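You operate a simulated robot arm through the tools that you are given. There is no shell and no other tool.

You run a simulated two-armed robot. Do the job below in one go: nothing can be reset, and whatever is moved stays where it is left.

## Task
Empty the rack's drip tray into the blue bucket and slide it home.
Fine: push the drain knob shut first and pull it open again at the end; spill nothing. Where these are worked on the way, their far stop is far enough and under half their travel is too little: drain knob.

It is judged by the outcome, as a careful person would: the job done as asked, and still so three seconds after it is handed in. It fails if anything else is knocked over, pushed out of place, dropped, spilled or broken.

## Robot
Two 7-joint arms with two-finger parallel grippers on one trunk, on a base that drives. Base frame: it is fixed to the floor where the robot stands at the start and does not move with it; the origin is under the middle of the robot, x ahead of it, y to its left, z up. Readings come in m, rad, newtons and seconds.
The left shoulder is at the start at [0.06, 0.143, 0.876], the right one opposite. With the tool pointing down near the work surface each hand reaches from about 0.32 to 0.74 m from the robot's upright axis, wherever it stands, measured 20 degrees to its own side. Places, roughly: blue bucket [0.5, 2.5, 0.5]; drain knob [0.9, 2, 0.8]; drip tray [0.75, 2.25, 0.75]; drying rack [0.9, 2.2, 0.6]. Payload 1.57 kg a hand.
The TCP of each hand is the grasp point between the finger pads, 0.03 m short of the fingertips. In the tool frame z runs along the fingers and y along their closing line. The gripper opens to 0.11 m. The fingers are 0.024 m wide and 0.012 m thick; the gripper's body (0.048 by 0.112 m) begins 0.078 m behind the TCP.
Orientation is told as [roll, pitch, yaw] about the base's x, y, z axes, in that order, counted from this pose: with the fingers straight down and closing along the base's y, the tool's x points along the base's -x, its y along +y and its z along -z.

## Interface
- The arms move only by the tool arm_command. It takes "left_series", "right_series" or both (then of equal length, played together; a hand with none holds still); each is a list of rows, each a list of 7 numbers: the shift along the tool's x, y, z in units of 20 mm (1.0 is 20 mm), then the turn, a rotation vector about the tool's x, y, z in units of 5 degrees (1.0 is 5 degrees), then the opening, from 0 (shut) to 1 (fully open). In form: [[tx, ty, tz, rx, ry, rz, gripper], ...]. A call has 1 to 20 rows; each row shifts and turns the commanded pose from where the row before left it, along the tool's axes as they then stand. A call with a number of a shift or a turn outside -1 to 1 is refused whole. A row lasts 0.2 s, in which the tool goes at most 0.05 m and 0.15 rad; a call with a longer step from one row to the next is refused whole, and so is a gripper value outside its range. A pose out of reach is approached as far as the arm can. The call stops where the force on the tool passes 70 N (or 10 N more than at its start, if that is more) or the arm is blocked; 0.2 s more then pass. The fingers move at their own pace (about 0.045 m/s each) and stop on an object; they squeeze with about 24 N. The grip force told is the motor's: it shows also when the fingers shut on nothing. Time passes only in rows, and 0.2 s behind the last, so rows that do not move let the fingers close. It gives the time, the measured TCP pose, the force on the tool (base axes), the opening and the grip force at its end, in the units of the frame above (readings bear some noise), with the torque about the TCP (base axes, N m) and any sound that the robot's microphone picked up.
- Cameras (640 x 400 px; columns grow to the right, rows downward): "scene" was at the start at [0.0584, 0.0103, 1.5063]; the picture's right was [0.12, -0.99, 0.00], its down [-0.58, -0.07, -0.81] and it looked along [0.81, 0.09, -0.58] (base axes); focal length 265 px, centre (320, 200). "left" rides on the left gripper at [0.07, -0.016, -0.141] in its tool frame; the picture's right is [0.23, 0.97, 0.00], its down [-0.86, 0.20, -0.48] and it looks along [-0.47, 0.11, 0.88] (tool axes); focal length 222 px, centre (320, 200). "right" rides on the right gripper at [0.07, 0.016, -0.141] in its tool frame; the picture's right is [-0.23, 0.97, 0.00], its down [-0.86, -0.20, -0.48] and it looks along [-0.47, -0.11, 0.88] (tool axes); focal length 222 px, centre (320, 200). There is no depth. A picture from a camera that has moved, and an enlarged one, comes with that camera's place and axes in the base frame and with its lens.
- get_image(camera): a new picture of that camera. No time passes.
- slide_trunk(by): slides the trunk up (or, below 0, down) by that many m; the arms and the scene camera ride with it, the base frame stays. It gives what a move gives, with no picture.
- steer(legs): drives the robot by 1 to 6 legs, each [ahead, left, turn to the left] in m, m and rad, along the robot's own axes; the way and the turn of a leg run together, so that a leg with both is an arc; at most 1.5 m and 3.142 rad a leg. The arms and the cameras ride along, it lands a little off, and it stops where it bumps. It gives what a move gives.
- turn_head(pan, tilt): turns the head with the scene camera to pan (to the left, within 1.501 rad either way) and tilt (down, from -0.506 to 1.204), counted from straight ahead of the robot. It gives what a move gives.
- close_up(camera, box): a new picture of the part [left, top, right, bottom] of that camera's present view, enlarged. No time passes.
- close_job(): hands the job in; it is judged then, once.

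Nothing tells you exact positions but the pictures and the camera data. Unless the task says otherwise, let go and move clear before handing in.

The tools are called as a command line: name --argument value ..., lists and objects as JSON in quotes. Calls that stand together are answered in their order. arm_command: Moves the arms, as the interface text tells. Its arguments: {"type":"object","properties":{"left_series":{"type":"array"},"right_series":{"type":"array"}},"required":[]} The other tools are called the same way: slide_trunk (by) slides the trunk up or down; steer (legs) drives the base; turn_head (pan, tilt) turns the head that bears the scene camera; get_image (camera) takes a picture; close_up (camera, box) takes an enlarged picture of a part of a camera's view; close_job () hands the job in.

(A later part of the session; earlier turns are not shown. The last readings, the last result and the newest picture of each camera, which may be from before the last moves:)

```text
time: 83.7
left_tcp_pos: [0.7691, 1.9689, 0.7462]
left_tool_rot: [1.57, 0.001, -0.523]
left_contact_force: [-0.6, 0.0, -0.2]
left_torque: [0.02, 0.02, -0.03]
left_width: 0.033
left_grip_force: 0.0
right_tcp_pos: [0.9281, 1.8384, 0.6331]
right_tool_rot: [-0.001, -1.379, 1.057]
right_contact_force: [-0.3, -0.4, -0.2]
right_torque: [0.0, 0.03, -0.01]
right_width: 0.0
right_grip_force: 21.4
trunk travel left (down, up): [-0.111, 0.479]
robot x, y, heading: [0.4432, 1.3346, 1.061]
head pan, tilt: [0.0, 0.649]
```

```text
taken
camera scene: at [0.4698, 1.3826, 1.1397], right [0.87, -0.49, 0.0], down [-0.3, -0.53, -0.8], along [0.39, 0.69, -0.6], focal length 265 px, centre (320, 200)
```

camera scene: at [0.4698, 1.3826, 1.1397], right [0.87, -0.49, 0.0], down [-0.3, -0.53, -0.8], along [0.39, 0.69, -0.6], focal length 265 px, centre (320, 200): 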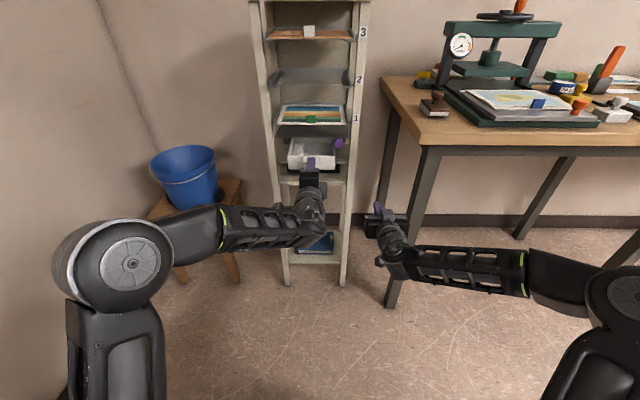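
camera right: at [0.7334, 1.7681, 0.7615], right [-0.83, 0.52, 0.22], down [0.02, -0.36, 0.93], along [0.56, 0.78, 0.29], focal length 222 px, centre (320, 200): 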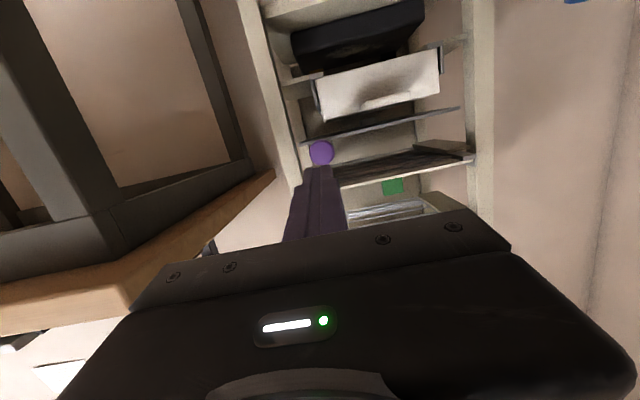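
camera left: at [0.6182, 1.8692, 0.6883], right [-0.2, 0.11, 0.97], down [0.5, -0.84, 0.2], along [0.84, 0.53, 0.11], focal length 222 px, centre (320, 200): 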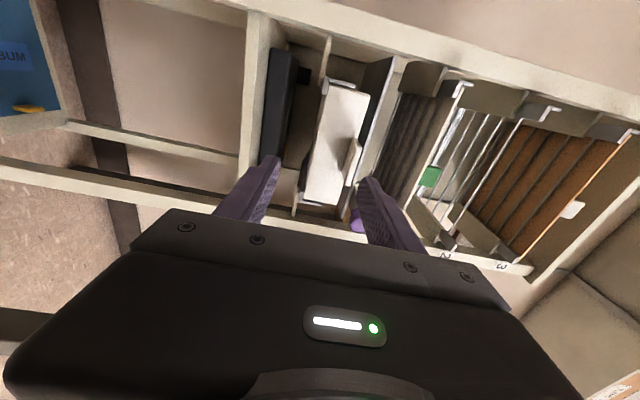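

arm_command --left_series '[[0, 0, -0.9, 0, 0, 0, 0.3], [0, 0, -0.9, 0, 0, 0, 0.3], [0, 0, -0.9, 0, 0, 0, 0.3], [0, 0, -0.9, 0, 0, 0, 0.3], [0, 0, -0.9, 0, 0, 0, 0.3], [0, 0, -0.9, 0, 0, 0, 0.3]]'

```text
time: 85.1
left_tcp_pos: [0.7154, 1.8737, 0.7445]
left_tool_rot: [1.571, -0.002, -0.522]
left_contact_force: [1.0, -0.3, 0.1]
left_torque: [0.01, 0.02, 0.0]
left_width: 0.0329
left_grip_force: 0.1
right_tcp_pos: [0.9272, 1.8383, 0.6329]
right_tool_rot: [0.0, -1.379, 1.057]
right_contact_force: [-0.5, 0.3, 0.1]
right_torque: [-0.01, 0.01, -0.01]
right_width: 0.0
right_grip_force: 21.4
trunk travel left (down, up): [-0.111, 0.479]
robot x, y, heading: [0.4392, 1.3315, 1.059]
head pan, tilt: [0.0, 0.649]
```

The hand can retreat level to 0.6 m. Before pulling, I'll look closely at the bucket to fix its rim position.

close_up --camera "scene" --box '[130, 130, 250, 230]'

close_up --camera "scene" --box '[270, 100, 370, 190]'

get_image --camera "left"

```text
4.00 times, centred on (190, 180) of scene
camera zoom: at [0.4698, 1.3826, 1.1397], right [0.87, -0.49, 0.0], down [-0.3, -0.53, -0.8], along [0.39, 0.69, -0.6], focal length 1059 px, centre (840, 280)
```

zoom: 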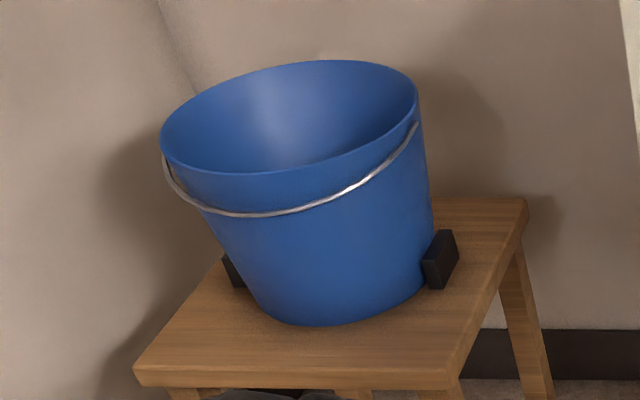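

```text
4.44 times, centred on (320, 145) of scene
camera zoom: at [0.4698, 1.3826, 1.1397], right [0.87, -0.49, 0.0], down [-0.3, -0.53, -0.8], along [0.39, 0.69, -0.6], focal length 1177 px, centre (320, 444)
```

zoom: 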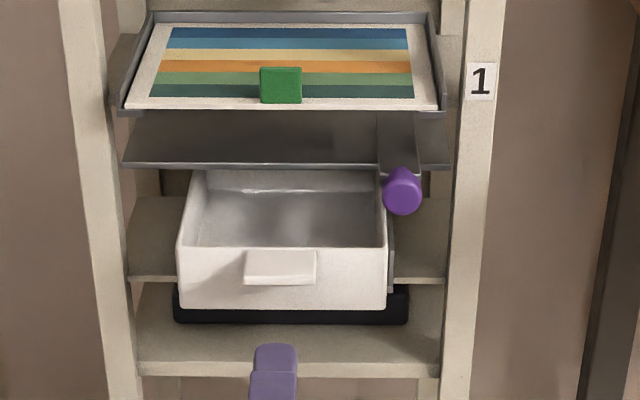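

```text
taken
camera left: at [0.5834, 1.7866, 0.7287], right [-0.2, 0.11, 0.97], down [0.5, -0.84, 0.2], along [0.84, 0.53, 0.11], focal length 222 px, centre (320, 200)
```

left: 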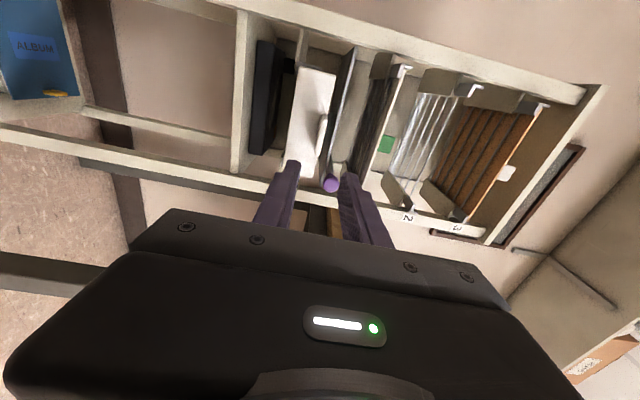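

The bucket's rim centre is about (0.456, 2.435, 0.65), 23 cm across, and the liquid stands ~2 cm below the tray's rim. I'll first fold the right hand back to point down and closer in, so the later drive beside the rack is clear.

arm_command --right_series '[[0, 0, 0, 0, 1, 0, 0], [0, 0, 0, 0, 1, 0, 0], [0, 0, 0, 0, 1, 0, 0], [0, 0, 0, 0, 1, 0, 0], [0, 0, 0, 0, 1, 0, 0], [0, 0, 0, 0, 1, 0, 0], [0, 0, 0, 0, 1, 0, 0], [0, 0, 0, 0, 1, 0, 0], [0, 0, 0, 0, 1, 0, 0], [0, 0, 0, 0, 1, 0, 0], [0, 0, 0, 0, 1, 0, 0], [0, 0, 0, 0, 1, 0, 0], [0, 0, 0, 0, 1, 0, 0], [0, 0, 0, 0, 1, 0, 0], [0, 0, 0, 0, 1, 0, 0], [0, 0, 0, 0, 0.8, 0, 0]]'

arm_command --right_series '[[1, -0.2, 0, 0, 0, 0, 0], [1, -0.2, 0, 0, 0, 0, 0], [1, -0.2, 0, 0, 0, 0, 0], [1, -0.2, 0, 0, 0, 0, 0], [1, -0.2, 0, 0, 0, 0, 0], [1, -0.2, 0, 0, 0, 0, 0], [1, -0.2, 0, 0, 0, 0, 0], [1, -0.2, 0, 0, 0, 0, 0], [1, -0.2, 0, 0, 0, 0, 0], [1, -0.2, 0, 0, 0, 0, 0], [1, -0.2, 0, 0, 0, 0, 0], [1, -0.2, 0, 0, 0, 0, 0]]'

get_image --camera "scene"

```text
time: 88.5
left_tcp_pos: [0.714, 1.8747, 0.7454]
left_tool_rot: [1.572, -0.001, -0.524]
left_contact_force: [0.5, 0.4, 0.1]
left_torque: [0.01, -0.06, -0.02]
left_width: 0.0333
left_grip_force: 0.0
right_tcp_pos: [0.9269, 1.8376, 0.6331]
right_tool_rot: [0.001, -0.156, 1.057]
right_contact_force: [0.2, -1.4, -0.4]
right_torque: [-0.01, 0.01, 0.03]
right_width: 0.0001
right_grip_force: 21.3
right hand out of reach, approached as far as the arm can: row 15, 16
trunk travel left (down, up): [-0.111, 0.479]
robot x, y, heading: [0.4427, 1.3333, 1.065]
head pan, tilt: [0.0, 0.649]
```

```text
time: 91.1
left_tcp_pos: [0.7152, 1.8756, 0.7459]
left_tool_rot: [1.574, 0.0, -0.522]
left_contact_force: [0.1, 0.8, 0.3]
left_torque: [-0.01, -0.01, 0.0]
left_width: 0.0332
left_grip_force: 0.1
right_tcp_pos: [0.8543, 1.6096, 0.5964]
right_tool_rot: [0.0, -0.159, 1.056]
right_contact_force: [0.2, -0.2, 0.3]
right_torque: [-0.02, 0.02, 0.02]
right_width: 0.0001
right_grip_force: 21.4
trunk travel left (down, up): [-0.111, 0.479]
robot x, y, heading: [0.4415, 1.3328, 1.062]
head pan, tilt: [0.0, 0.649]
```

```text
taken
camera scene: at [0.4697, 1.3826, 1.1397], right [0.87, -0.49, 0.0], down [-0.3, -0.53, -0.8], along [0.39, 0.69, -0.6], focal length 265 px, centre (320, 200)
```

scene: 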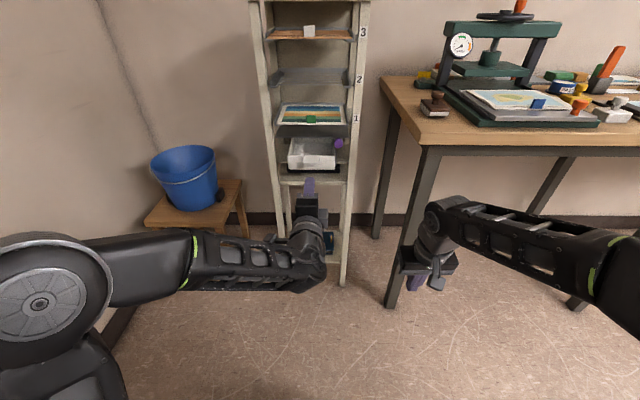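

Right hand is tucked in. Now I'll re-grip the tab at the tray's present position.

arm_command --left_series '[[0.1, 0.05, 0.8, 0, 0, 0, 0.4], [0, 0, 0.8, 0, 0, 0, 0.4], [0, 0, 0.8, 0, 0, 0, 0.4], [0, 0, 0.8, 0, 0, 0, 0.4], [0, 0, 0.8, 0, 0, 0, 0.4], [0, 0, 0.8, 0, 0, 0, 0.4], [0, 0, 0.8, 0, 0, 0, 0.4], [0, 0, 0.8, 0, 0, 0, 0.4], [0, 0, 0.6, 0, 0, 0, 0.4], [0, 0, 0.4, 0, 0, 0, 0.4]]'

close_up --camera "left" --box '[240, 80, 400, 240]'

close_up --camera "scene" --box '[270, 110, 370, 190]'

```text
time: 93.3
left_tcp_pos: [0.7864, 2.0049, 0.747]
left_tool_rot: [1.574, -0.002, -0.523]
left_contact_force: [0.4, -0.3, -0.2]
left_torque: [-0.01, 0.01, 0.01]
left_width: 0.0441
left_grip_force: 0.1
right_tcp_pos: [0.8541, 1.6106, 0.5969]
right_tool_rot: [0.0, -0.16, 1.058]
right_contact_force: [-0.3, 0.0, 0.0]
right_torque: [0.02, 0.0, -0.03]
right_width: 0.0
right_grip_force: 21.6
trunk travel left (down, up): [-0.111, 0.479]
robot x, y, heading: [0.4412, 1.3326, 1.06]
head pan, tilt: [0.0, 0.649]
```

```text
2.50 times, centred on (320, 160) of left
camera zoom: at [0.6551, 1.9169, 0.7307], right [-0.2, 0.11, 0.97], down [0.5, -0.84, 0.2], along [0.84, 0.53, 0.11], focal length 555 px, centre (320, 300)
```

zoom: 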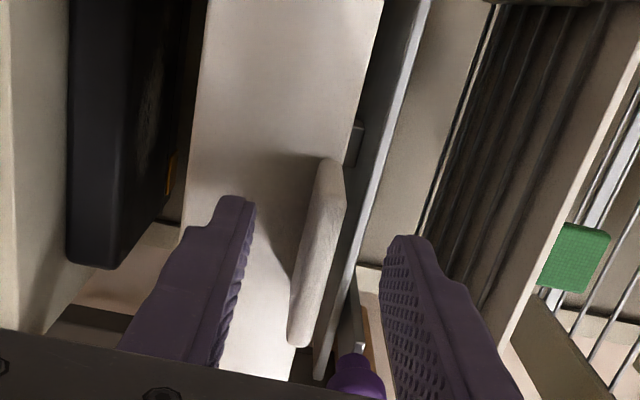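

```text
5.00 times, centred on (320, 150) of scene
camera zoom: at [0.4697, 1.3825, 1.1397], right [0.87, -0.49, 0.0], down [-0.3, -0.53, -0.8], along [0.39, 0.69, -0.6], focal length 1324 px, centre (320, 450)
```

zoom: 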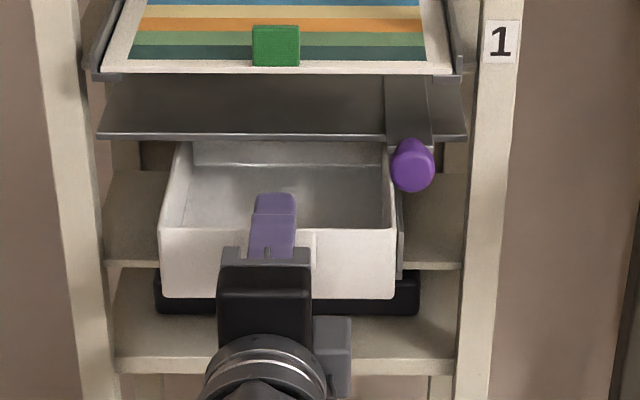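

arm_command --left_series '[[0, -0.03, 0.2, 0, 0, 0, 0.3], [0, 0, 0, 0, 0, 0, 0.15], [0, 0, 0, 0, 0, 0, 0], [0, 0, 0, 0, 0, 0, 0], [0, 0, 0, 0, 0, 0, 0], [0, 0, 0, 0, 0, 0, 0]]'

arm_command --left_series '[[0, 0, -0.1, 0, 0, 0, 0], [0, 0, -0.2, 0, 0, 0, 0], [0, 0, -0.3, 0, 0, 0, 0], [0, 0, -0.4, 0, 0, 0, 0], [0, 0, -0.4, 0, 0, 0, 0], [0, 0, -0.3, 0, 0, 0, 0], [0, 0, -0.2, 0, 0, 0, 0], [0, 0, -0.1, 0, 0, 0, 0]]'

close_up --camera "scene" --box '[260, 110, 380, 200]'

```text
time: 94.7
left_tcp_pos: [0.7892, 2.009, 0.7471]
left_tool_rot: [1.571, -0.001, -0.523]
left_contact_force: [0.1, -0.8, 0.0]
left_torque: [-0.26, 0.17, 0.0]
left_width: 0.008
left_grip_force: 23.9
right_tcp_pos: [0.8552, 1.6112, 0.596]
right_tool_rot: [0.0, -0.157, 1.058]
right_contact_force: [-0.2, -0.5, 0.6]
right_torque: [-0.01, 0.01, 0.01]
right_width: 0.0
right_grip_force: 20.8
trunk travel left (down, up): [-0.111, 0.479]
robot x, y, heading: [0.44, 1.33, 1.059]
head pan, tilt: [0.0, 0.649]
```

```text
time: 96.5
left_tcp_pos: [0.7684, 1.9752, 0.7476]
left_tool_rot: [1.572, -0.003, -0.524]
left_contact_force: [-0.3, -0.5, -1.5]
left_torque: [-0.26, 0.13, 0.0]
left_width: 0.0075
left_grip_force: 24.4
right_tcp_pos: [0.8546, 1.6101, 0.5962]
right_tool_rot: [0.001, -0.156, 1.058]
right_contact_force: [0.6, 0.1, 0.2]
right_torque: [-0.02, 0.01, 0.01]
right_width: 0.0
right_grip_force: 21.1
trunk travel left (down, up): [-0.111, 0.479]
robot x, y, heading: [0.4457, 1.3333, 1.06]
head pan, tilt: [0.0, 0.649]
```

```text
4.44 times, centred on (320, 155) of scene
camera zoom: at [0.4698, 1.3828, 1.1397], right [0.87, -0.49, 0.0], down [-0.3, -0.53, -0.8], along [0.39, 0.69, -0.6], focal length 1177 px, centre (320, 400)
```

zoom: 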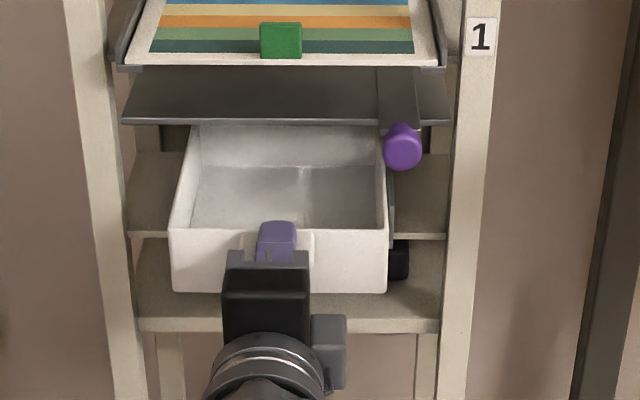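

The tray is 17 cm long with the liquid well below the rim. I'll pull another 7 cm with its rear still on the rails, then check the load.

arm_command --left_series '[[0, 0, -0.1, 0, 0, 0, 0], [0, 0, -0.2, 0, 0, 0, 0], [0, 0, -0.3, 0, 0, 0, 0], [0, 0, -0.4, 0, 0, 0, 0], [0, 0, -0.5, 0, 0, 0, 0], [0, 0, -0.5, 0, 0, 0, 0], [0, 0, -0.5, 0, 0, 0, 0], [0, 0, -0.4, 0, 0, 0, 0], [0, 0, -0.3, 0, 0, 0, 0], [0, 0, -0.2, 0, 0, 0, 0], [0, 0, -0.1, 0, 0, 0, 0]]'

close_up --camera "scene" --box '[250, 110, 390, 215]'

get_image --camera "left"

```text
time: 98.9
left_tcp_pos: [0.7347, 1.9141, 0.7468]
left_tool_rot: [1.572, -0.002, -0.523]
left_contact_force: [0.5, -1.3, 0.1]
left_torque: [-0.24, 0.12, -0.03]
left_width: 0.0078
left_grip_force: 24.5
right_tcp_pos: [0.8537, 1.6105, 0.5975]
right_tool_rot: [0.0, -0.156, 1.057]
right_contact_force: [0.0, 0.6, 0.0]
right_torque: [-0.03, -0.04, -0.01]
right_width: 0.0
right_grip_force: 20.9
trunk travel left (down, up): [-0.111, 0.479]
robot x, y, heading: [0.4397, 1.3331, 1.061]
head pan, tilt: [0.0, 0.649]
```

```text
3.81 times, centred on (320, 162) of scene
camera zoom: at [0.4698, 1.3827, 1.1397], right [0.87, -0.49, 0.0], down [-0.3, -0.53, -0.8], along [0.39, 0.69, -0.6], focal length 1009 px, centre (320, 343)
```

zoom: 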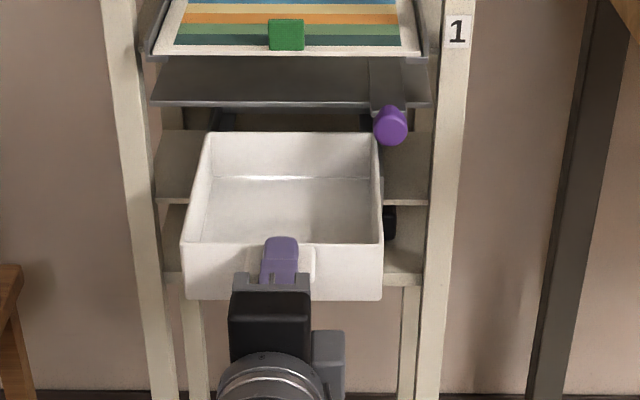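

```text
taken
camera left: at [0.6029, 1.8259, 0.7298], right [-0.2, 0.11, 0.97], down [0.5, -0.84, 0.2], along [0.84, 0.53, 0.11], focal length 222 px, centre (320, 200)
```

left: 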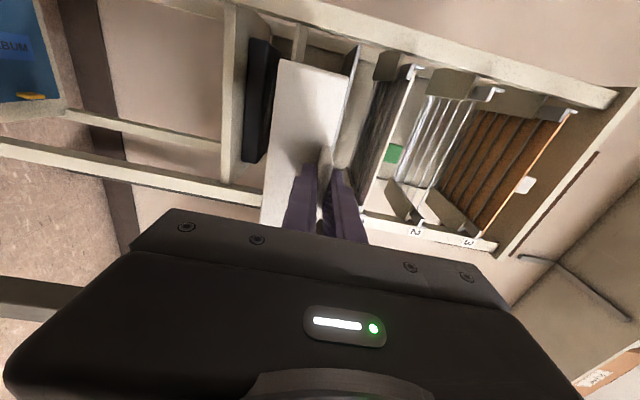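

The tray is now nearly out, with a shallow pool of liquid in it. I'll raise the tab by a few millimetres, rear still on the rails, to gauge the weight.

arm_command --left_series '[[0, 0.1, 0, 0, 0, 0, 0], [0, 0.15, 0, 0, 0, 0, 0], [0, 0, 0, 0, 0, 0, 0]]'

close_up --camera "scene" --box '[250, 110, 390, 215]'

```text
time: 99.7
left_tcp_pos: [0.7341, 1.9146, 0.7522]
left_tool_rot: [1.571, -0.001, -0.523]
left_contact_force: [0.2, -0.1, -2.5]
left_torque: [-0.25, 0.13, 0.0]
left_width: 0.0077
left_grip_force: 23.7
right_tcp_pos: [0.854, 1.6105, 0.5978]
right_tool_rot: [-0.001, -0.157, 1.059]
right_contact_force: [-0.1, 0.3, -0.8]
right_torque: [0.03, -0.01, 0.03]
right_width: 0.0002
right_grip_force: 21.2
trunk travel left (down, up): [-0.111, 0.479]
robot x, y, heading: [0.439, 1.3344, 1.059]
head pan, tilt: [0.0, 0.649]
```

```text
3.81 times, centred on (320, 162) of scene
camera zoom: at [0.4698, 1.3827, 1.1397], right [0.87, -0.49, 0.0], down [-0.3, -0.53, -0.8], along [0.39, 0.69, -0.6], focal length 1009 px, centre (320, 343)
```

zoom: 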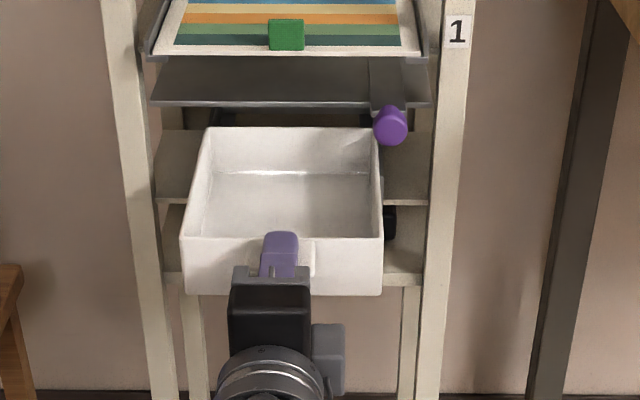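

The whole tray came up level: about 2.5 N with only 0.28 N·m on the grip, so one hand carries it safely. I'll draw it out further, staying low and level.

arm_command --left_series '[[0, 0, -0.1, 0, 0, 0, 0], [0, 0, -0.2, 0, 0, 0, 0], [0, 0, -0.3, 0, 0, 0, 0], [0, 0, -0.4, 0, 0, 0, 0], [0, 0, -0.4, 0, 0, 0, 0], [0, 0, -0.4, 0, 0, 0, 0], [0, 0, -0.3, 0, 0, 0, 0], [0, 0, -0.2, 0, 0, 0, 0], [0, 0, -0.1, 0, 0, 0, 0]]'

close_up --camera "scene" --box '[250, 110, 390, 215]'

```text
time: 101.7
left_tcp_pos: [0.7118, 1.873, 0.7537]
left_tool_rot: [1.572, -0.001, -0.524]
left_contact_force: [-0.5, -0.1, -2.7]
left_torque: [-0.28, 0.16, 0.02]
left_width: 0.0082
left_grip_force: 24.2
right_tcp_pos: [0.8537, 1.6105, 0.597]
right_tool_rot: [0.0, -0.158, 1.057]
right_contact_force: [0.2, 0.3, 0.9]
right_torque: [0.0, -0.03, -0.03]
right_width: 0.0
right_grip_force: 21.2
trunk travel left (down, up): [-0.111, 0.479]
robot x, y, heading: [0.438, 1.3304, 1.061]
head pan, tilt: [0.0, 0.649]
```

```text
3.81 times, centred on (320, 162) of scene
camera zoom: at [0.4698, 1.3827, 1.1397], right [0.87, -0.49, 0.0], down [-0.3, -0.53, -0.8], along [0.39, 0.69, -0.6], focal length 1009 px, centre (320, 343)
```

zoom: 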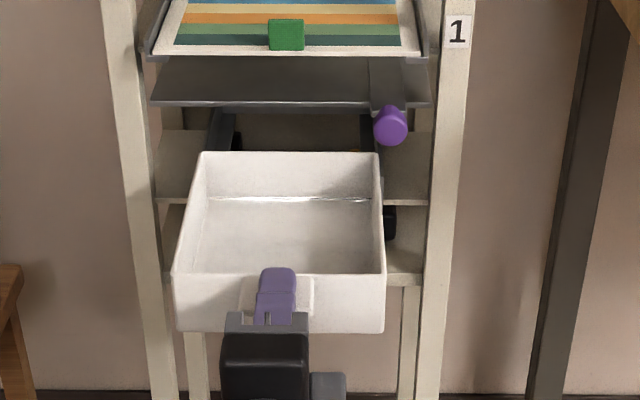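

The tray is clear of the funnel. I'll move it left 6 cm away from the knob, then lift with the trunk.

arm_command --left_series '[[0.1, 0, -0.05, 0, 0, 0, 0], [0.2, 0, -0.1, 0, 0, 0, 0], [0.4, 0, -0.1, 0, 0, 0, 0], [0.5, 0, -0.1, 0, 0, 0, 0], [0.5, 0, -0.1, 0, 0, 0, 0], [0.5, 0, 0, 0, 0, 0, 0], [0.4, 0, 0, 0, 0, 0, 0], [0.2, 0, 0, 0, 0, 0, 0], [0.1, 0, 0, 0, 0, 0, 0]]'

get_image --camera "scene"

```text
time: 103.7
left_tcp_pos: [0.655, 1.8941, 0.7523]
left_tool_rot: [1.571, -0.002, -0.525]
left_contact_force: [-0.6, -0.5, -1.7]
left_torque: [-0.25, 0.16, 0.02]
left_width: 0.0078
left_grip_force: 24.1
right_tcp_pos: [0.8536, 1.6103, 0.5963]
right_tool_rot: [-0.001, -0.156, 1.058]
right_contact_force: [0.5, -0.4, -0.2]
right_torque: [0.01, -0.01, 0.0]
right_width: 0.0
right_grip_force: 21.1
trunk travel left (down, up): [-0.111, 0.479]
robot x, y, heading: [0.4431, 1.3327, 1.058]
head pan, tilt: [0.0, 0.649]
```

```text
taken
camera scene: at [0.4698, 1.3827, 1.1397], right [0.87, -0.49, 0.0], down [-0.3, -0.53, -0.8], along [0.39, 0.69, -0.6], focal length 265 px, centre (320, 200)
```

scene: 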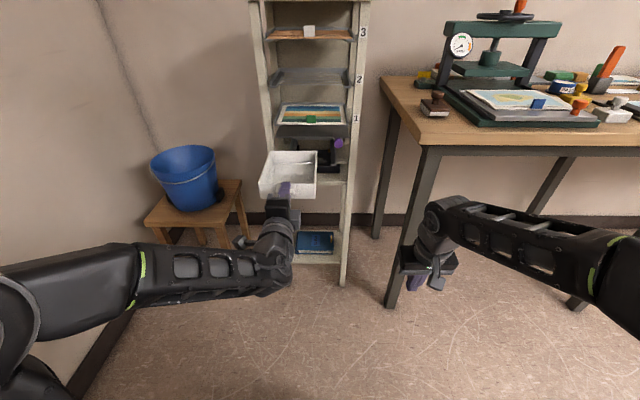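

I'm holding the tray level at (0.655, 1.894, 0.752). I'll raise the trunk 8 cm, then turn left about 20° and drive a little ahead so the bucket comes within the left arm's reach while the right hand stays clear of the rack.

slide_trunk --by 0.09

get_image --camera "scene"

```text
time: 104.9
left_tcp_pos: [0.6566, 1.8942, 0.8428]
left_tool_rot: [1.572, 0.0, -0.523]
left_contact_force: [-0.4, -0.5, -2.3]
left_torque: [-0.26, 0.17, -0.01]
left_width: 0.0079
left_grip_force: 24.0
right_tcp_pos: [0.8548, 1.6092, 0.6863]
right_tool_rot: [-0.001, -0.157, 1.058]
right_contact_force: [-0.3, 0.6, 0.1]
right_torque: [-0.02, -0.01, 0.01]
right_width: 0.0
right_grip_force: 21.1
trunk travel left (down, up): [-0.201, 0.389]
robot x, y, heading: [0.4403, 1.333, 1.061]
head pan, tilt: [0.0, 0.649]
```

```text
taken
camera scene: at [0.4698, 1.3828, 1.2296], right [0.87, -0.49, 0.0], down [-0.3, -0.53, -0.8], along [0.39, 0.69, -0.6], focal length 265 px, centre (320, 200)
```

scene: 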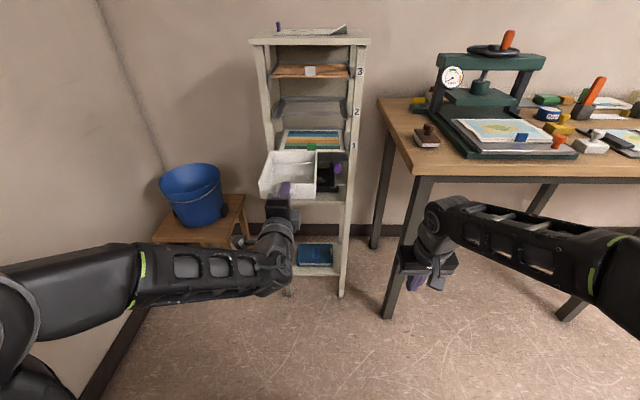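

steer --legs '[[0, 0, 0.35]]'

get_image --camera "scene"

```text
time: 106.4
left_tcp_pos: [0.4478, 1.9341, 0.8432]
left_tool_rot: [1.569, 0.001, -0.171]
left_contact_force: [-0.9, -0.9, -2.7]
left_torque: [-0.29, 0.04, -0.01]
left_width: 0.008
left_grip_force: 23.7
right_tcp_pos: [0.7327, 1.7366, 0.6872]
right_tool_rot: [0.001, -0.158, 1.414]
right_contact_force: [-0.3, 0.0, -0.2]
right_torque: [0.0, -0.01, 0.03]
right_width: 0.0001
right_grip_force: 21.0
trunk travel left (down, up): [-0.201, 0.389]
robot x, y, heading: [0.441, 1.3334, 1.412]
head pan, tilt: [0.0, 0.649]
```

```text
taken
camera scene: at [0.4508, 1.3893, 1.2297], right [0.99, -0.16, 0.0], down [-0.09, -0.6, -0.8], along [0.12, 0.79, -0.6], focal length 265 px, centre (320, 200)
```

scene: 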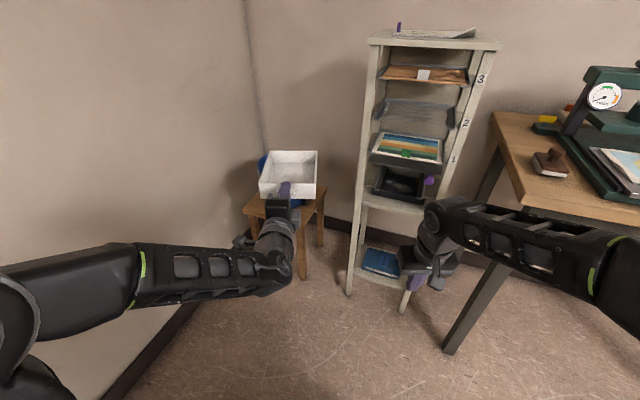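

The tray now points toward the bucket. I'll tuck the right hand a bit more inward so its elbow clears the press bench, then drive ahead 12 cm.

arm_command --right_series '[[0, 0.8, 0, 0, 0, 0, 0], [0, 0.8, 0, 0, 0, 0, 0], [0, 0.8, 0, 0, 0, 0, 0], [0, 0.8, 0, 0, 0, 0, 0], [0, 0.8, 0, 0, 0, 0, 0]]'

steer --legs '[[0.12, 0.03, 0]]'

get_image --camera "scene"

close_up --camera "scene" --box '[220, 120, 360, 260]'

```text
time: 107.6
left_tcp_pos: [0.4481, 1.9345, 0.8427]
left_tool_rot: [1.57, 0.0, -0.171]
left_contact_force: [0.8, 0.0, -2.6]
left_torque: [-0.28, 0.05, 0.01]
left_width: 0.0079
left_grip_force: 24.3
right_tcp_pos: [0.654, 1.749, 0.6858]
right_tool_rot: [0.0, -0.155, 1.412]
right_contact_force: [-0.5, 1.0, -0.3]
right_torque: [0.0, -0.01, 0.0]
right_width: 0.0
right_grip_force: 21.0
trunk travel left (down, up): [-0.201, 0.389]
robot x, y, heading: [0.4411, 1.3324, 1.415]
head pan, tilt: [0.0, 0.649]
```

```text
time: 108.9
left_tcp_pos: [0.4379, 2.0573, 0.8423]
left_tool_rot: [1.57, -0.002, -0.173]
left_contact_force: [0.7, 0.5, -1.7]
left_torque: [-0.29, 0.04, 0.01]
left_width: 0.008
left_grip_force: 24.0
right_tcp_pos: [0.6449, 1.8724, 0.6853]
right_tool_rot: [-0.001, -0.158, 1.41]
right_contact_force: [-0.4, 0.0, 0.4]
right_torque: [-0.02, 0.0, 0.0]
right_width: 0.0001
right_grip_force: 21.0
trunk travel left (down, up): [-0.201, 0.389]
robot x, y, heading: [0.4297, 1.4562, 1.413]
head pan, tilt: [0.0, 0.649]
```

```text
taken
camera scene: at [0.4405, 1.5131, 1.2297], right [0.99, -0.16, 0.0], down [-0.1, -0.6, -0.8], along [0.13, 0.79, -0.6], focal length 265 px, centre (320, 200)
```

scene: 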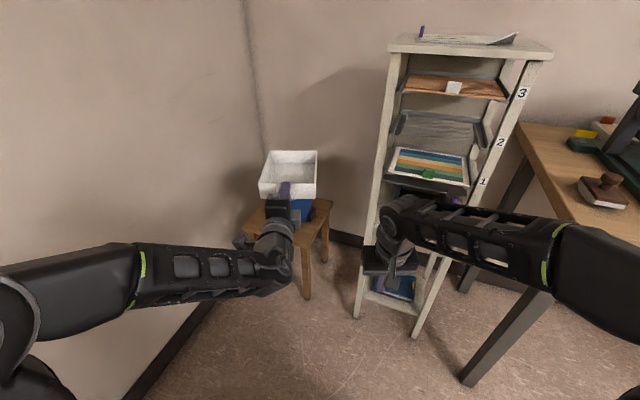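

```text
2.86 times, centred on (290, 190) of scene
camera zoom: at [0.4405, 1.5131, 1.2297], right [0.99, -0.16, 0.0], down [-0.1, -0.6, -0.8], along [0.13, 0.79, -0.6], focal length 756 px, centre (406, 229)
```

zoom: 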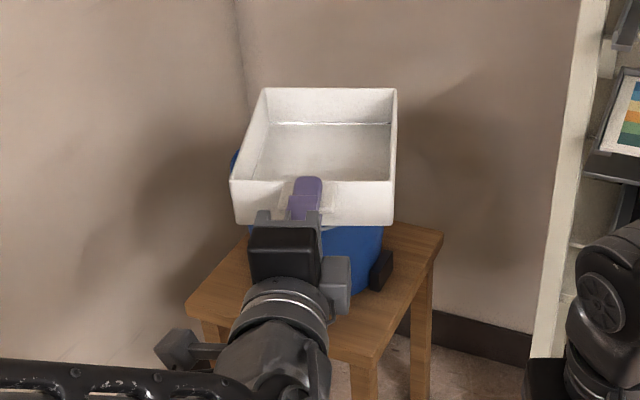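

The tray is held level just short of the bucket. I'll extend the left arm slowly about 19 cm so the tray's far end is over the bucket's middle.

arm_command --left_series '[[0, 0, 0.1, 0, 0, 0, 0], [0, 0, 0.25, 0, 0, 0, 0], [0, 0, 0.45, 0, 0, 0, 0], [0.05, 0, 0.6, 0, 0, 0, 0], [0.05, 0, 0.6, 0, 0, 0, 0], [0.05, 0, 0.6, 0, 0, 0, 0], [0.05, 0, 0.6, 0, 0, 0, 0], [0.05, 0, 0.6, 0, 0, 0, 0], [0.05, 0, 0.6, 0, 0, 0, 0], [0.05, 0, 0.6, 0, 0, 0, 0], [0.05, 0, 0.6, 0, 0, 0, 0], [0.05, 0, 0.6, 0, 0, 0, 0], [0.05, 0, 0.6, 0, 0, 0, 0], [0.05, 0, 0.6, 0, 0, 0, 0], [0.05, 0, 0.6, 0, 0, 0, 0], [0.05, 0, 0.6, 0, 0, 0, 0], [0.05, 0, 0.45, 0, 0, 0, 0], [0, 0, 0.25, 0, 0, 0, 0], [0, 0, 0.1, 0, 0, 0, 0]]'

get_image --camera "scene"

get_image --camera "left"

```text
time: 112.9
left_tcp_pos: [0.4573, 2.2459, 0.8433]
left_tool_rot: [1.571, -0.001, -0.174]
left_contact_force: [0.3, 0.1, -2.6]
left_torque: [-0.3, 0.06, 0.01]
left_width: 0.0077
left_grip_force: 24.0
right_tcp_pos: [0.6449, 1.8722, 0.6848]
right_tool_rot: [-0.001, -0.158, 1.411]
right_contact_force: [-0.5, -0.1, 0.4]
right_torque: [-0.02, 0.05, -0.01]
right_width: 0.0002
right_grip_force: 21.3
trunk travel left (down, up): [-0.201, 0.389]
robot x, y, heading: [0.43, 1.455, 1.413]
head pan, tilt: [0.0, 0.649]
```

```text
taken
camera scene: at [0.4406, 1.5132, 1.2297], right [0.99, -0.16, 0.0], down [-0.1, -0.6, -0.8], along [0.13, 0.79, -0.6], focal length 265 px, centre (320, 200)
```

scene: 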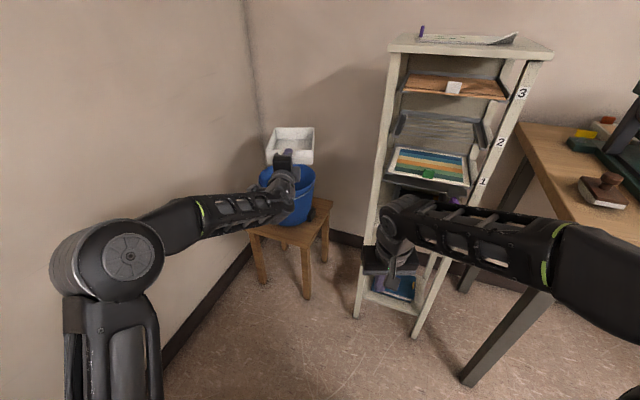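

```text
taken
camera left: at [0.3643, 2.1177, 0.8255], right [-0.22, 0.04, 0.97], down [0.76, -0.62, 0.2], along [0.61, 0.79, 0.11], focal length 222 px, centre (320, 200)
```

left: 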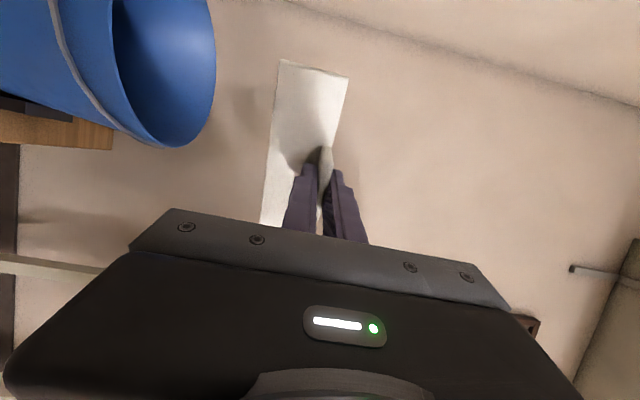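

close_up --camera "scene" --box '[230, 110, 350, 235]'

close_up --camera "left" --box '[0, 0, 400, 240]'

```text
3.20 times, centred on (290, 172) of scene
camera zoom: at [0.4406, 1.5132, 1.2297], right [0.99, -0.16, 0.0], down [-0.1, -0.6, -0.8], along [0.13, 0.79, -0.6], focal length 847 px, centre (416, 288)
```

zoom: 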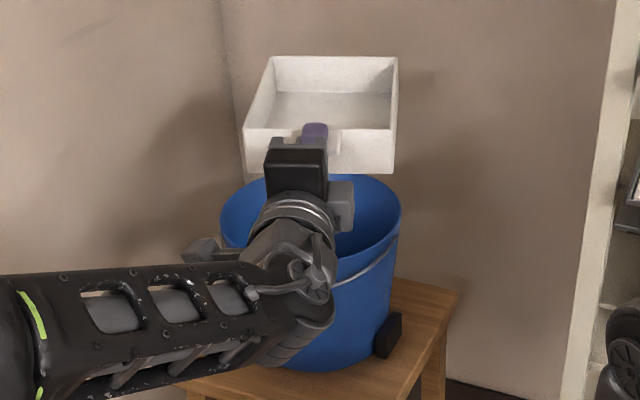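

```text
1.60 times, centred on (200, 120) of left
camera zoom: at [0.3643, 2.1177, 0.8255], right [-0.22, 0.04, 0.97], down [0.76, -0.62, 0.2], along [0.61, 0.79, 0.11], focal length 355 px, centre (512, 328)
```

zoom: 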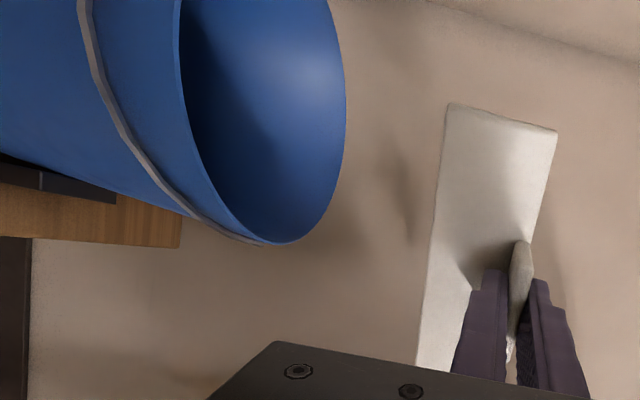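

The bucket's rim centre comes out at about (0.452, 2.443, 0.646); the tray's far end is right over it. I'll lower slightly and tip the nose down 30° (still short of spilling) while easing forward.

slide_trunk --by -0.02

arm_command --left_series '[[0, 0, 0.1, 0.3, 0, 0, 0], [0, 0, 0.1, 0.5, 0, 0, 0], [0, 0, 0.1, 0.5, 0, 0, 0], [0, 0.02, 0.1, 0.5, 0, 0, 0], [0, 0.02, 0.1, 0.5, 0, 0, 0], [0, 0.02, 0.1, 0.5, 0, 0, 0], [0, 0.03, 0.1, 0.5, 0, 0, 0], [0, 0.03, 0.1, 0.5, 0, 0, 0], [0, 0.04, 0.1, 0.5, 0, 0, 0], [0, 0.04, 0.1, 0.5, 0, 0, 0], [0, 0.05, 0.1, 0.5, 0, 0, 0], [0, 0.05, 0.1, 0.5, 0, 0, 0]]'

close_up --camera "scene" --box '[230, 110, 350, 235]'

close_up --camera "left" --box '[0, 0, 400, 240]'

```text
time: 113.6
left_tcp_pos: [0.4573, 2.2443, 0.8227]
left_tool_rot: [1.57, 0.0, -0.172]
left_contact_force: [0.2, -0.4, -2.1]
left_torque: [-0.28, 0.05, -0.04]
left_width: 0.0077
left_grip_force: 24.2
right_tcp_pos: [0.6446, 1.872, 0.6654]
right_tool_rot: [0.0, -0.157, 1.409]
right_contact_force: [0.3, 0.4, 1.0]
right_torque: [-0.02, -0.05, 0.02]
right_width: 0.0
right_grip_force: 21.3
trunk travel left (down, up): [-0.181, 0.409]
robot x, y, heading: [0.4293, 1.4591, 1.417]
head pan, tilt: [0.0, 0.649]
```

```text
time: 116.2
left_tcp_pos: [0.4624, 2.2705, 0.8223]
left_tool_rot: [1.063, 0.001, -0.173]
left_contact_force: [-0.5, 0.4, -2.8]
left_torque: [-0.2, 0.06, -0.02]
left_width: 0.008
left_grip_force: 23.7
right_tcp_pos: [0.6444, 1.8727, 0.6655]
right_tool_rot: [0.001, -0.157, 1.412]
right_contact_force: [0.4, 0.1, 0.5]
right_torque: [0.0, 0.02, -0.03]
right_width: 0.0002
right_grip_force: 21.7
trunk travel left (down, up): [-0.181, 0.409]
robot x, y, heading: [0.4294, 1.4556, 1.416]
head pan, tilt: [0.0, 0.649]
```

```text
3.20 times, centred on (290, 172) of scene
camera zoom: at [0.4405, 1.5131, 1.2097], right [0.99, -0.16, 0.0], down [-0.1, -0.6, -0.8], along [0.13, 0.79, -0.6], focal length 847 px, centre (416, 288)
```

zoom: 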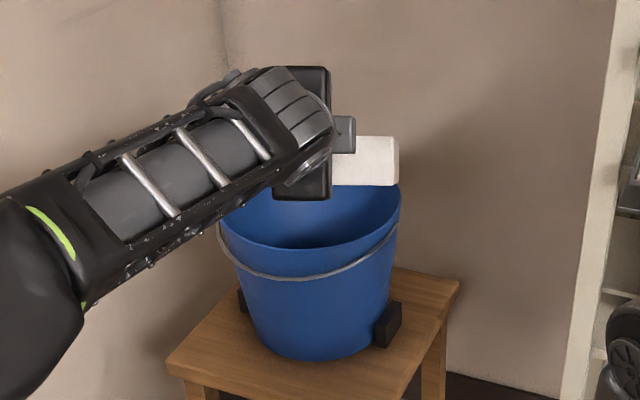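

```text
1.60 times, centred on (200, 120) of left
camera zoom: at [0.3709, 2.1522, 0.876], right [-0.14, 0.5, 0.85], down [0.79, -0.46, 0.41], along [0.6, 0.73, -0.33], focal length 355 px, centre (512, 328)
```

zoom: 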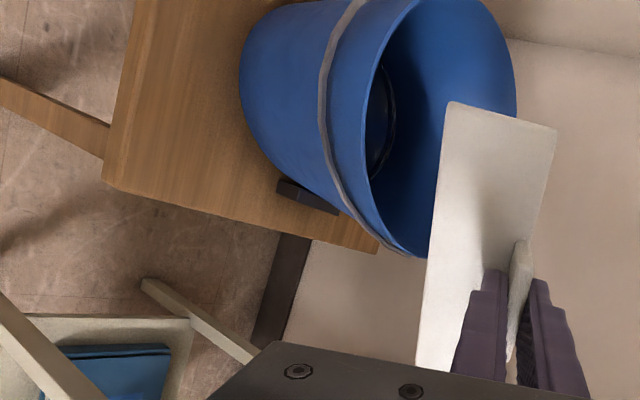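

The tray is nose-down 29° with its far edge over the bucket's middle. Now I'll roll it slowly, left side down, to pour over the far-left corner.

arm_command --left_series '[[0, 0, 0, 0, 0, -0.3, 0], [0, 0, 0, 0, 0, -0.5, 0], [0, 0, 0, 0, 0, -0.5, 0], [0, 0, 0, 0, 0, -0.5, 0], [0, 0, 0, 0, 0, -0.5, 0], [0, 0, 0, 0, 0, -0.5, 0], [0, 0, 0, 0, 0, -0.5, 0], [0, 0, 0, 0, 0, -0.5, 0], [0, 0, 0, 0, 0, -0.5, 0], [0, 0, 0, 0, 0, -0.5, 0]]'

close_up --camera "scene" --box '[230, 110, 350, 235]'

get_image --camera "left"

```text
time: 118.4
left_tcp_pos: [0.4608, 2.2689, 0.8228]
left_tool_rot: [1.025, -0.366, 0.041]
left_contact_force: [-0.3, -0.8, -1.6]
left_torque: [-0.2, 0.04, 0.01]
left_width: 0.0079
left_grip_force: 23.9
right_tcp_pos: [0.6452, 1.8719, 0.6663]
right_tool_rot: [0.0, -0.158, 1.409]
right_contact_force: [-1.2, -0.1, -0.4]
right_torque: [0.0, -0.01, 0.0]
right_width: 0.0
right_grip_force: 21.3
trunk travel left (down, up): [-0.181, 0.409]
robot x, y, heading: [0.4279, 1.458, 1.411]
head pan, tilt: [0.0, 0.649]
```

```text
3.20 times, centred on (290, 172) of scene
camera zoom: at [0.4406, 1.5131, 1.2097], right [0.99, -0.16, 0.0], down [-0.1, -0.6, -0.8], along [0.13, 0.79, -0.6], focal length 847 px, centre (416, 288)
```

zoom: 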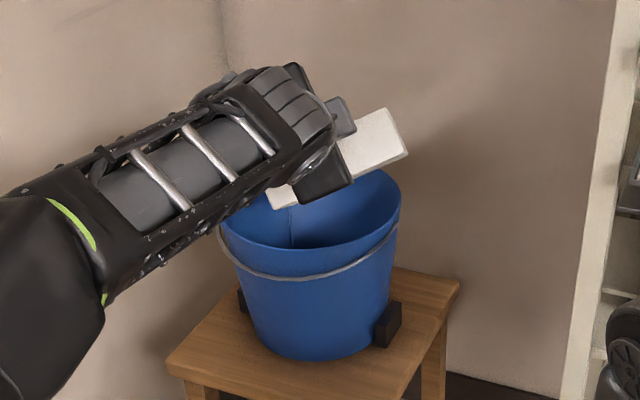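

```text
taken
camera left: at [0.3808, 2.136, 0.8528], right [-0.53, 0.48, 0.7], down [0.66, -0.28, 0.7], along [0.53, 0.83, -0.17], focal length 222 px, centre (320, 200)
```

left: 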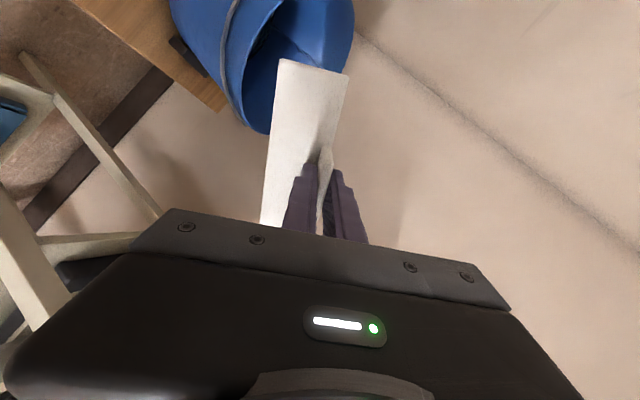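

A thin stream is pouring into the bucket. I'll continue the roll slowly.

arm_command --left_series '[[0, 0, 0, 0, 0, -0.4, 0], [0, 0, 0, 0, 0, -0.4, 0], [0, 0, 0, 0, 0, -0.4, 0], [0, 0, 0, 0, 0, -0.4, 0], [0, 0, 0, 0, 0, -0.4, 0], [0, 0, 0, 0, 0, -0.4, 0], [0, 0, 0, 0, 0, -0.4, 0], [0, 0, 0, 0, 0, -0.4, 0], [0, 0, 0, 0, 0, -0.4, 0], [0, 0, 0, 0, 0, -0.4, 0]]'

close_up --camera "scene" --box '[230, 110, 350, 235]'

get_image --camera "left"

```text
time: 120.6
left_tcp_pos: [0.4611, 2.2697, 0.8231]
left_tool_rot: [0.912, -0.654, 0.267]
left_contact_force: [0.3, -0.1, -1.8]
left_torque: [-0.18, 0.06, 0.02]
left_width: 0.0079
left_grip_force: 24.0
right_tcp_pos: [0.6442, 1.872, 0.6667]
right_tool_rot: [-0.001, -0.158, 1.41]
right_contact_force: [-0.5, 0.0, 0.5]
right_torque: [-0.01, 0.0, -0.01]
right_width: 0.0
right_grip_force: 20.9
trunk travel left (down, up): [-0.181, 0.409]
robot x, y, heading: [0.4306, 1.4564, 1.407]
head pan, tilt: [0.0, 0.649]
```

```text
3.20 times, centred on (290, 172) of scene
camera zoom: at [0.4406, 1.513, 1.2097], right [0.99, -0.16, 0.0], down [-0.1, -0.6, -0.8], along [0.13, 0.79, -0.6], focal length 847 px, centre (416, 288)
```

zoom: 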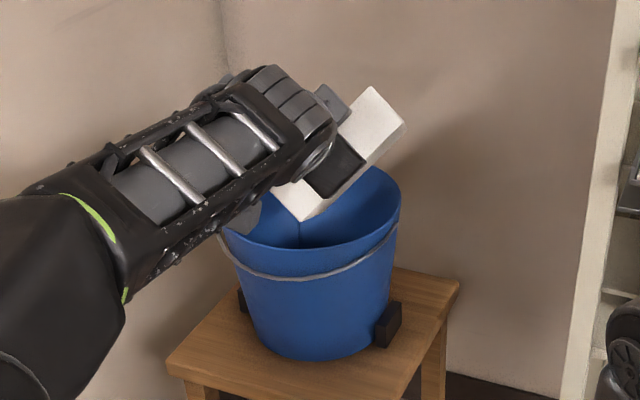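

```text
taken
camera left: at [0.3975, 2.1255, 0.8385], right [-0.78, 0.4, 0.47], down [0.46, -0.14, 0.88], along [0.42, 0.9, -0.07], focal length 222 px, centre (320, 200)
```

left: 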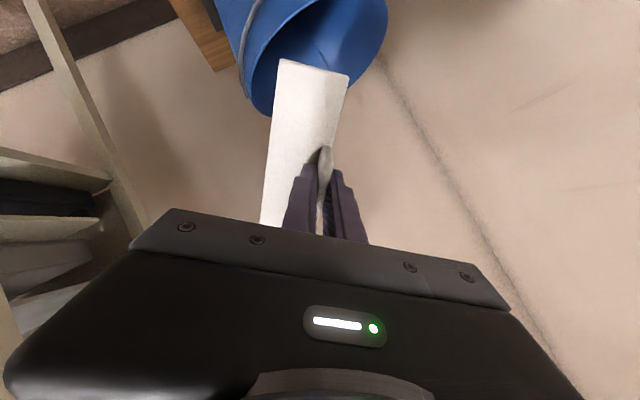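

arm_command --left_series '[[0, 0, 0, 0, 0, -0.4, 0], [0, 0, 0, 0, 0, -0.4, 0], [0, 0, 0, 0, 0, -0.4, 0], [0, 0, 0, 0, 0, -0.4, 0], [0, 0, 0, 0, 0, -0.5, 0], [0, 0, 0, 0, 0, -0.5, 0], [0, 0, 0, 0, 0, -0.5, 0], [0, 0, 0, 0, 0, -0.5, 0], [0, 0, 0, 0, 0, -0.5, 0], [0, 0, 0, 0, 0, -0.5, 0], [0, 0, 0, 0, 0, -0.5, 0], [0, 0, 0, 0, 0, -0.5, 0]]'

close_up --camera "scene" --box '[230, 110, 350, 235]'

get_image --camera "left"

```text
time: 123.2
left_tcp_pos: [0.4623, 2.2698, 0.8225]
left_tool_rot: [0.506, -0.984, 0.81]
left_contact_force: [0.4, -0.2, -1.9]
left_torque: [-0.17, 0.05, 0.02]
left_width: 0.0083
left_grip_force: 23.6
right_tcp_pos: [0.6451, 1.8716, 0.6651]
right_tool_rot: [0.0, -0.158, 1.41]
right_contact_force: [-0.4, -0.5, 0.5]
right_torque: [0.0, -0.01, 0.01]
right_width: 0.0
right_grip_force: 21.1
trunk travel left (down, up): [-0.181, 0.409]
robot x, y, heading: [0.4312, 1.4582, 1.41]
head pan, tilt: [0.0, 0.649]
```

```text
3.20 times, centred on (290, 172) of scene
camera zoom: at [0.4406, 1.513, 1.2097], right [0.99, -0.16, 0.0], down [-0.1, -0.6, -0.8], along [0.13, 0.79, -0.6], focal length 847 px, centre (416, 288)
```

zoom: 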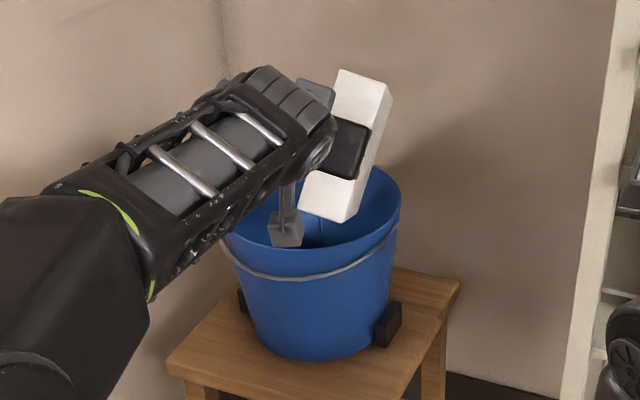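

```text
taken
camera left: at [0.4289, 2.1146, 0.8283], right [-0.97, 0.21, 0.07], down [0.07, -0.01, 1.0], along [0.21, 0.98, -0.01], focal length 222 px, centre (320, 200)
```

left: 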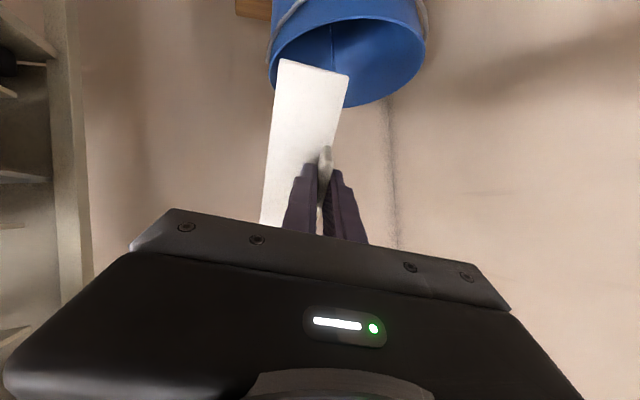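

arm_command --left_series '[[0, 0, 0, 0, 0, -0.5, 0], [0, 0, 0, 0, 0, -0.5, 0], [0, 0, 0, 0, 0, -0.5, 0], [0, 0, 0, 0, 0, -0.5, 0], [0, 0, 0, 0, 0, -0.5, 0], [0, 0, 0, 0, 0, -0.5, 0], [0, 0, 0, 0, 0, -0.5, 0], [0, 0, 0, 0, 0, -0.5, 0], [0, 0, 0, 0, 0, -0.5, 0], [0, 0, 0, 0, 0, -0.5, 0], [0, 0, 0, 0, 0, -0.5, 0], [0, 0, 0, 0, 0, -0.5, 0]]'

close_up --camera "scene" --box '[230, 110, 350, 235]'

get_image --camera "left"

```text
time: 125.8
left_tcp_pos: [0.4617, 2.2714, 0.8231]
left_tool_rot: [-0.362, -1.027, 1.814]
left_contact_force: [0.4, 0.4, -1.7]
left_torque: [-0.12, 0.08, 0.05]
left_width: 0.0079
left_grip_force: 24.0
right_tcp_pos: [0.6451, 1.8723, 0.6648]
right_tool_rot: [0.001, -0.157, 1.41]
right_contact_force: [-1.1, 0.3, -0.2]
right_torque: [-0.01, 0.0, -0.01]
right_width: 0.0003
right_grip_force: 21.1
trunk travel left (down, up): [-0.181, 0.409]
robot x, y, heading: [0.4307, 1.4598, 1.413]
head pan, tilt: [0.0, 0.649]
```

```text
3.20 times, centred on (290, 172) of scene
camera zoom: at [0.4406, 1.513, 1.2097], right [0.99, -0.16, 0.0], down [-0.1, -0.6, -0.8], along [0.13, 0.79, -0.6], focal length 847 px, centre (416, 288)
```

zoom: 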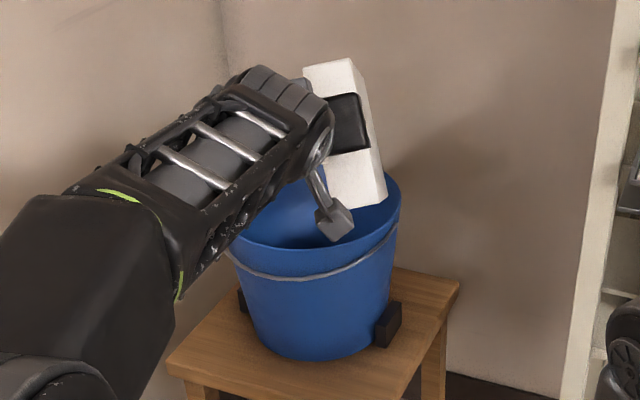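

```text
taken
camera left: at [0.465, 2.1123, 0.8344], right [-0.93, -0.05, -0.37], down [-0.37, 0.03, 0.93], along [-0.03, 1.0, -0.05], focal length 222 px, centre (320, 200)
```

left: 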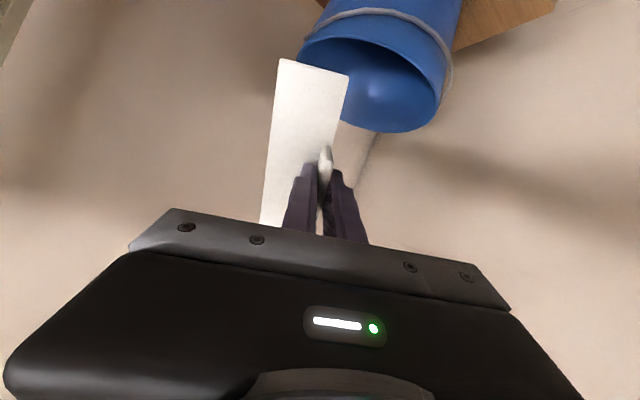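

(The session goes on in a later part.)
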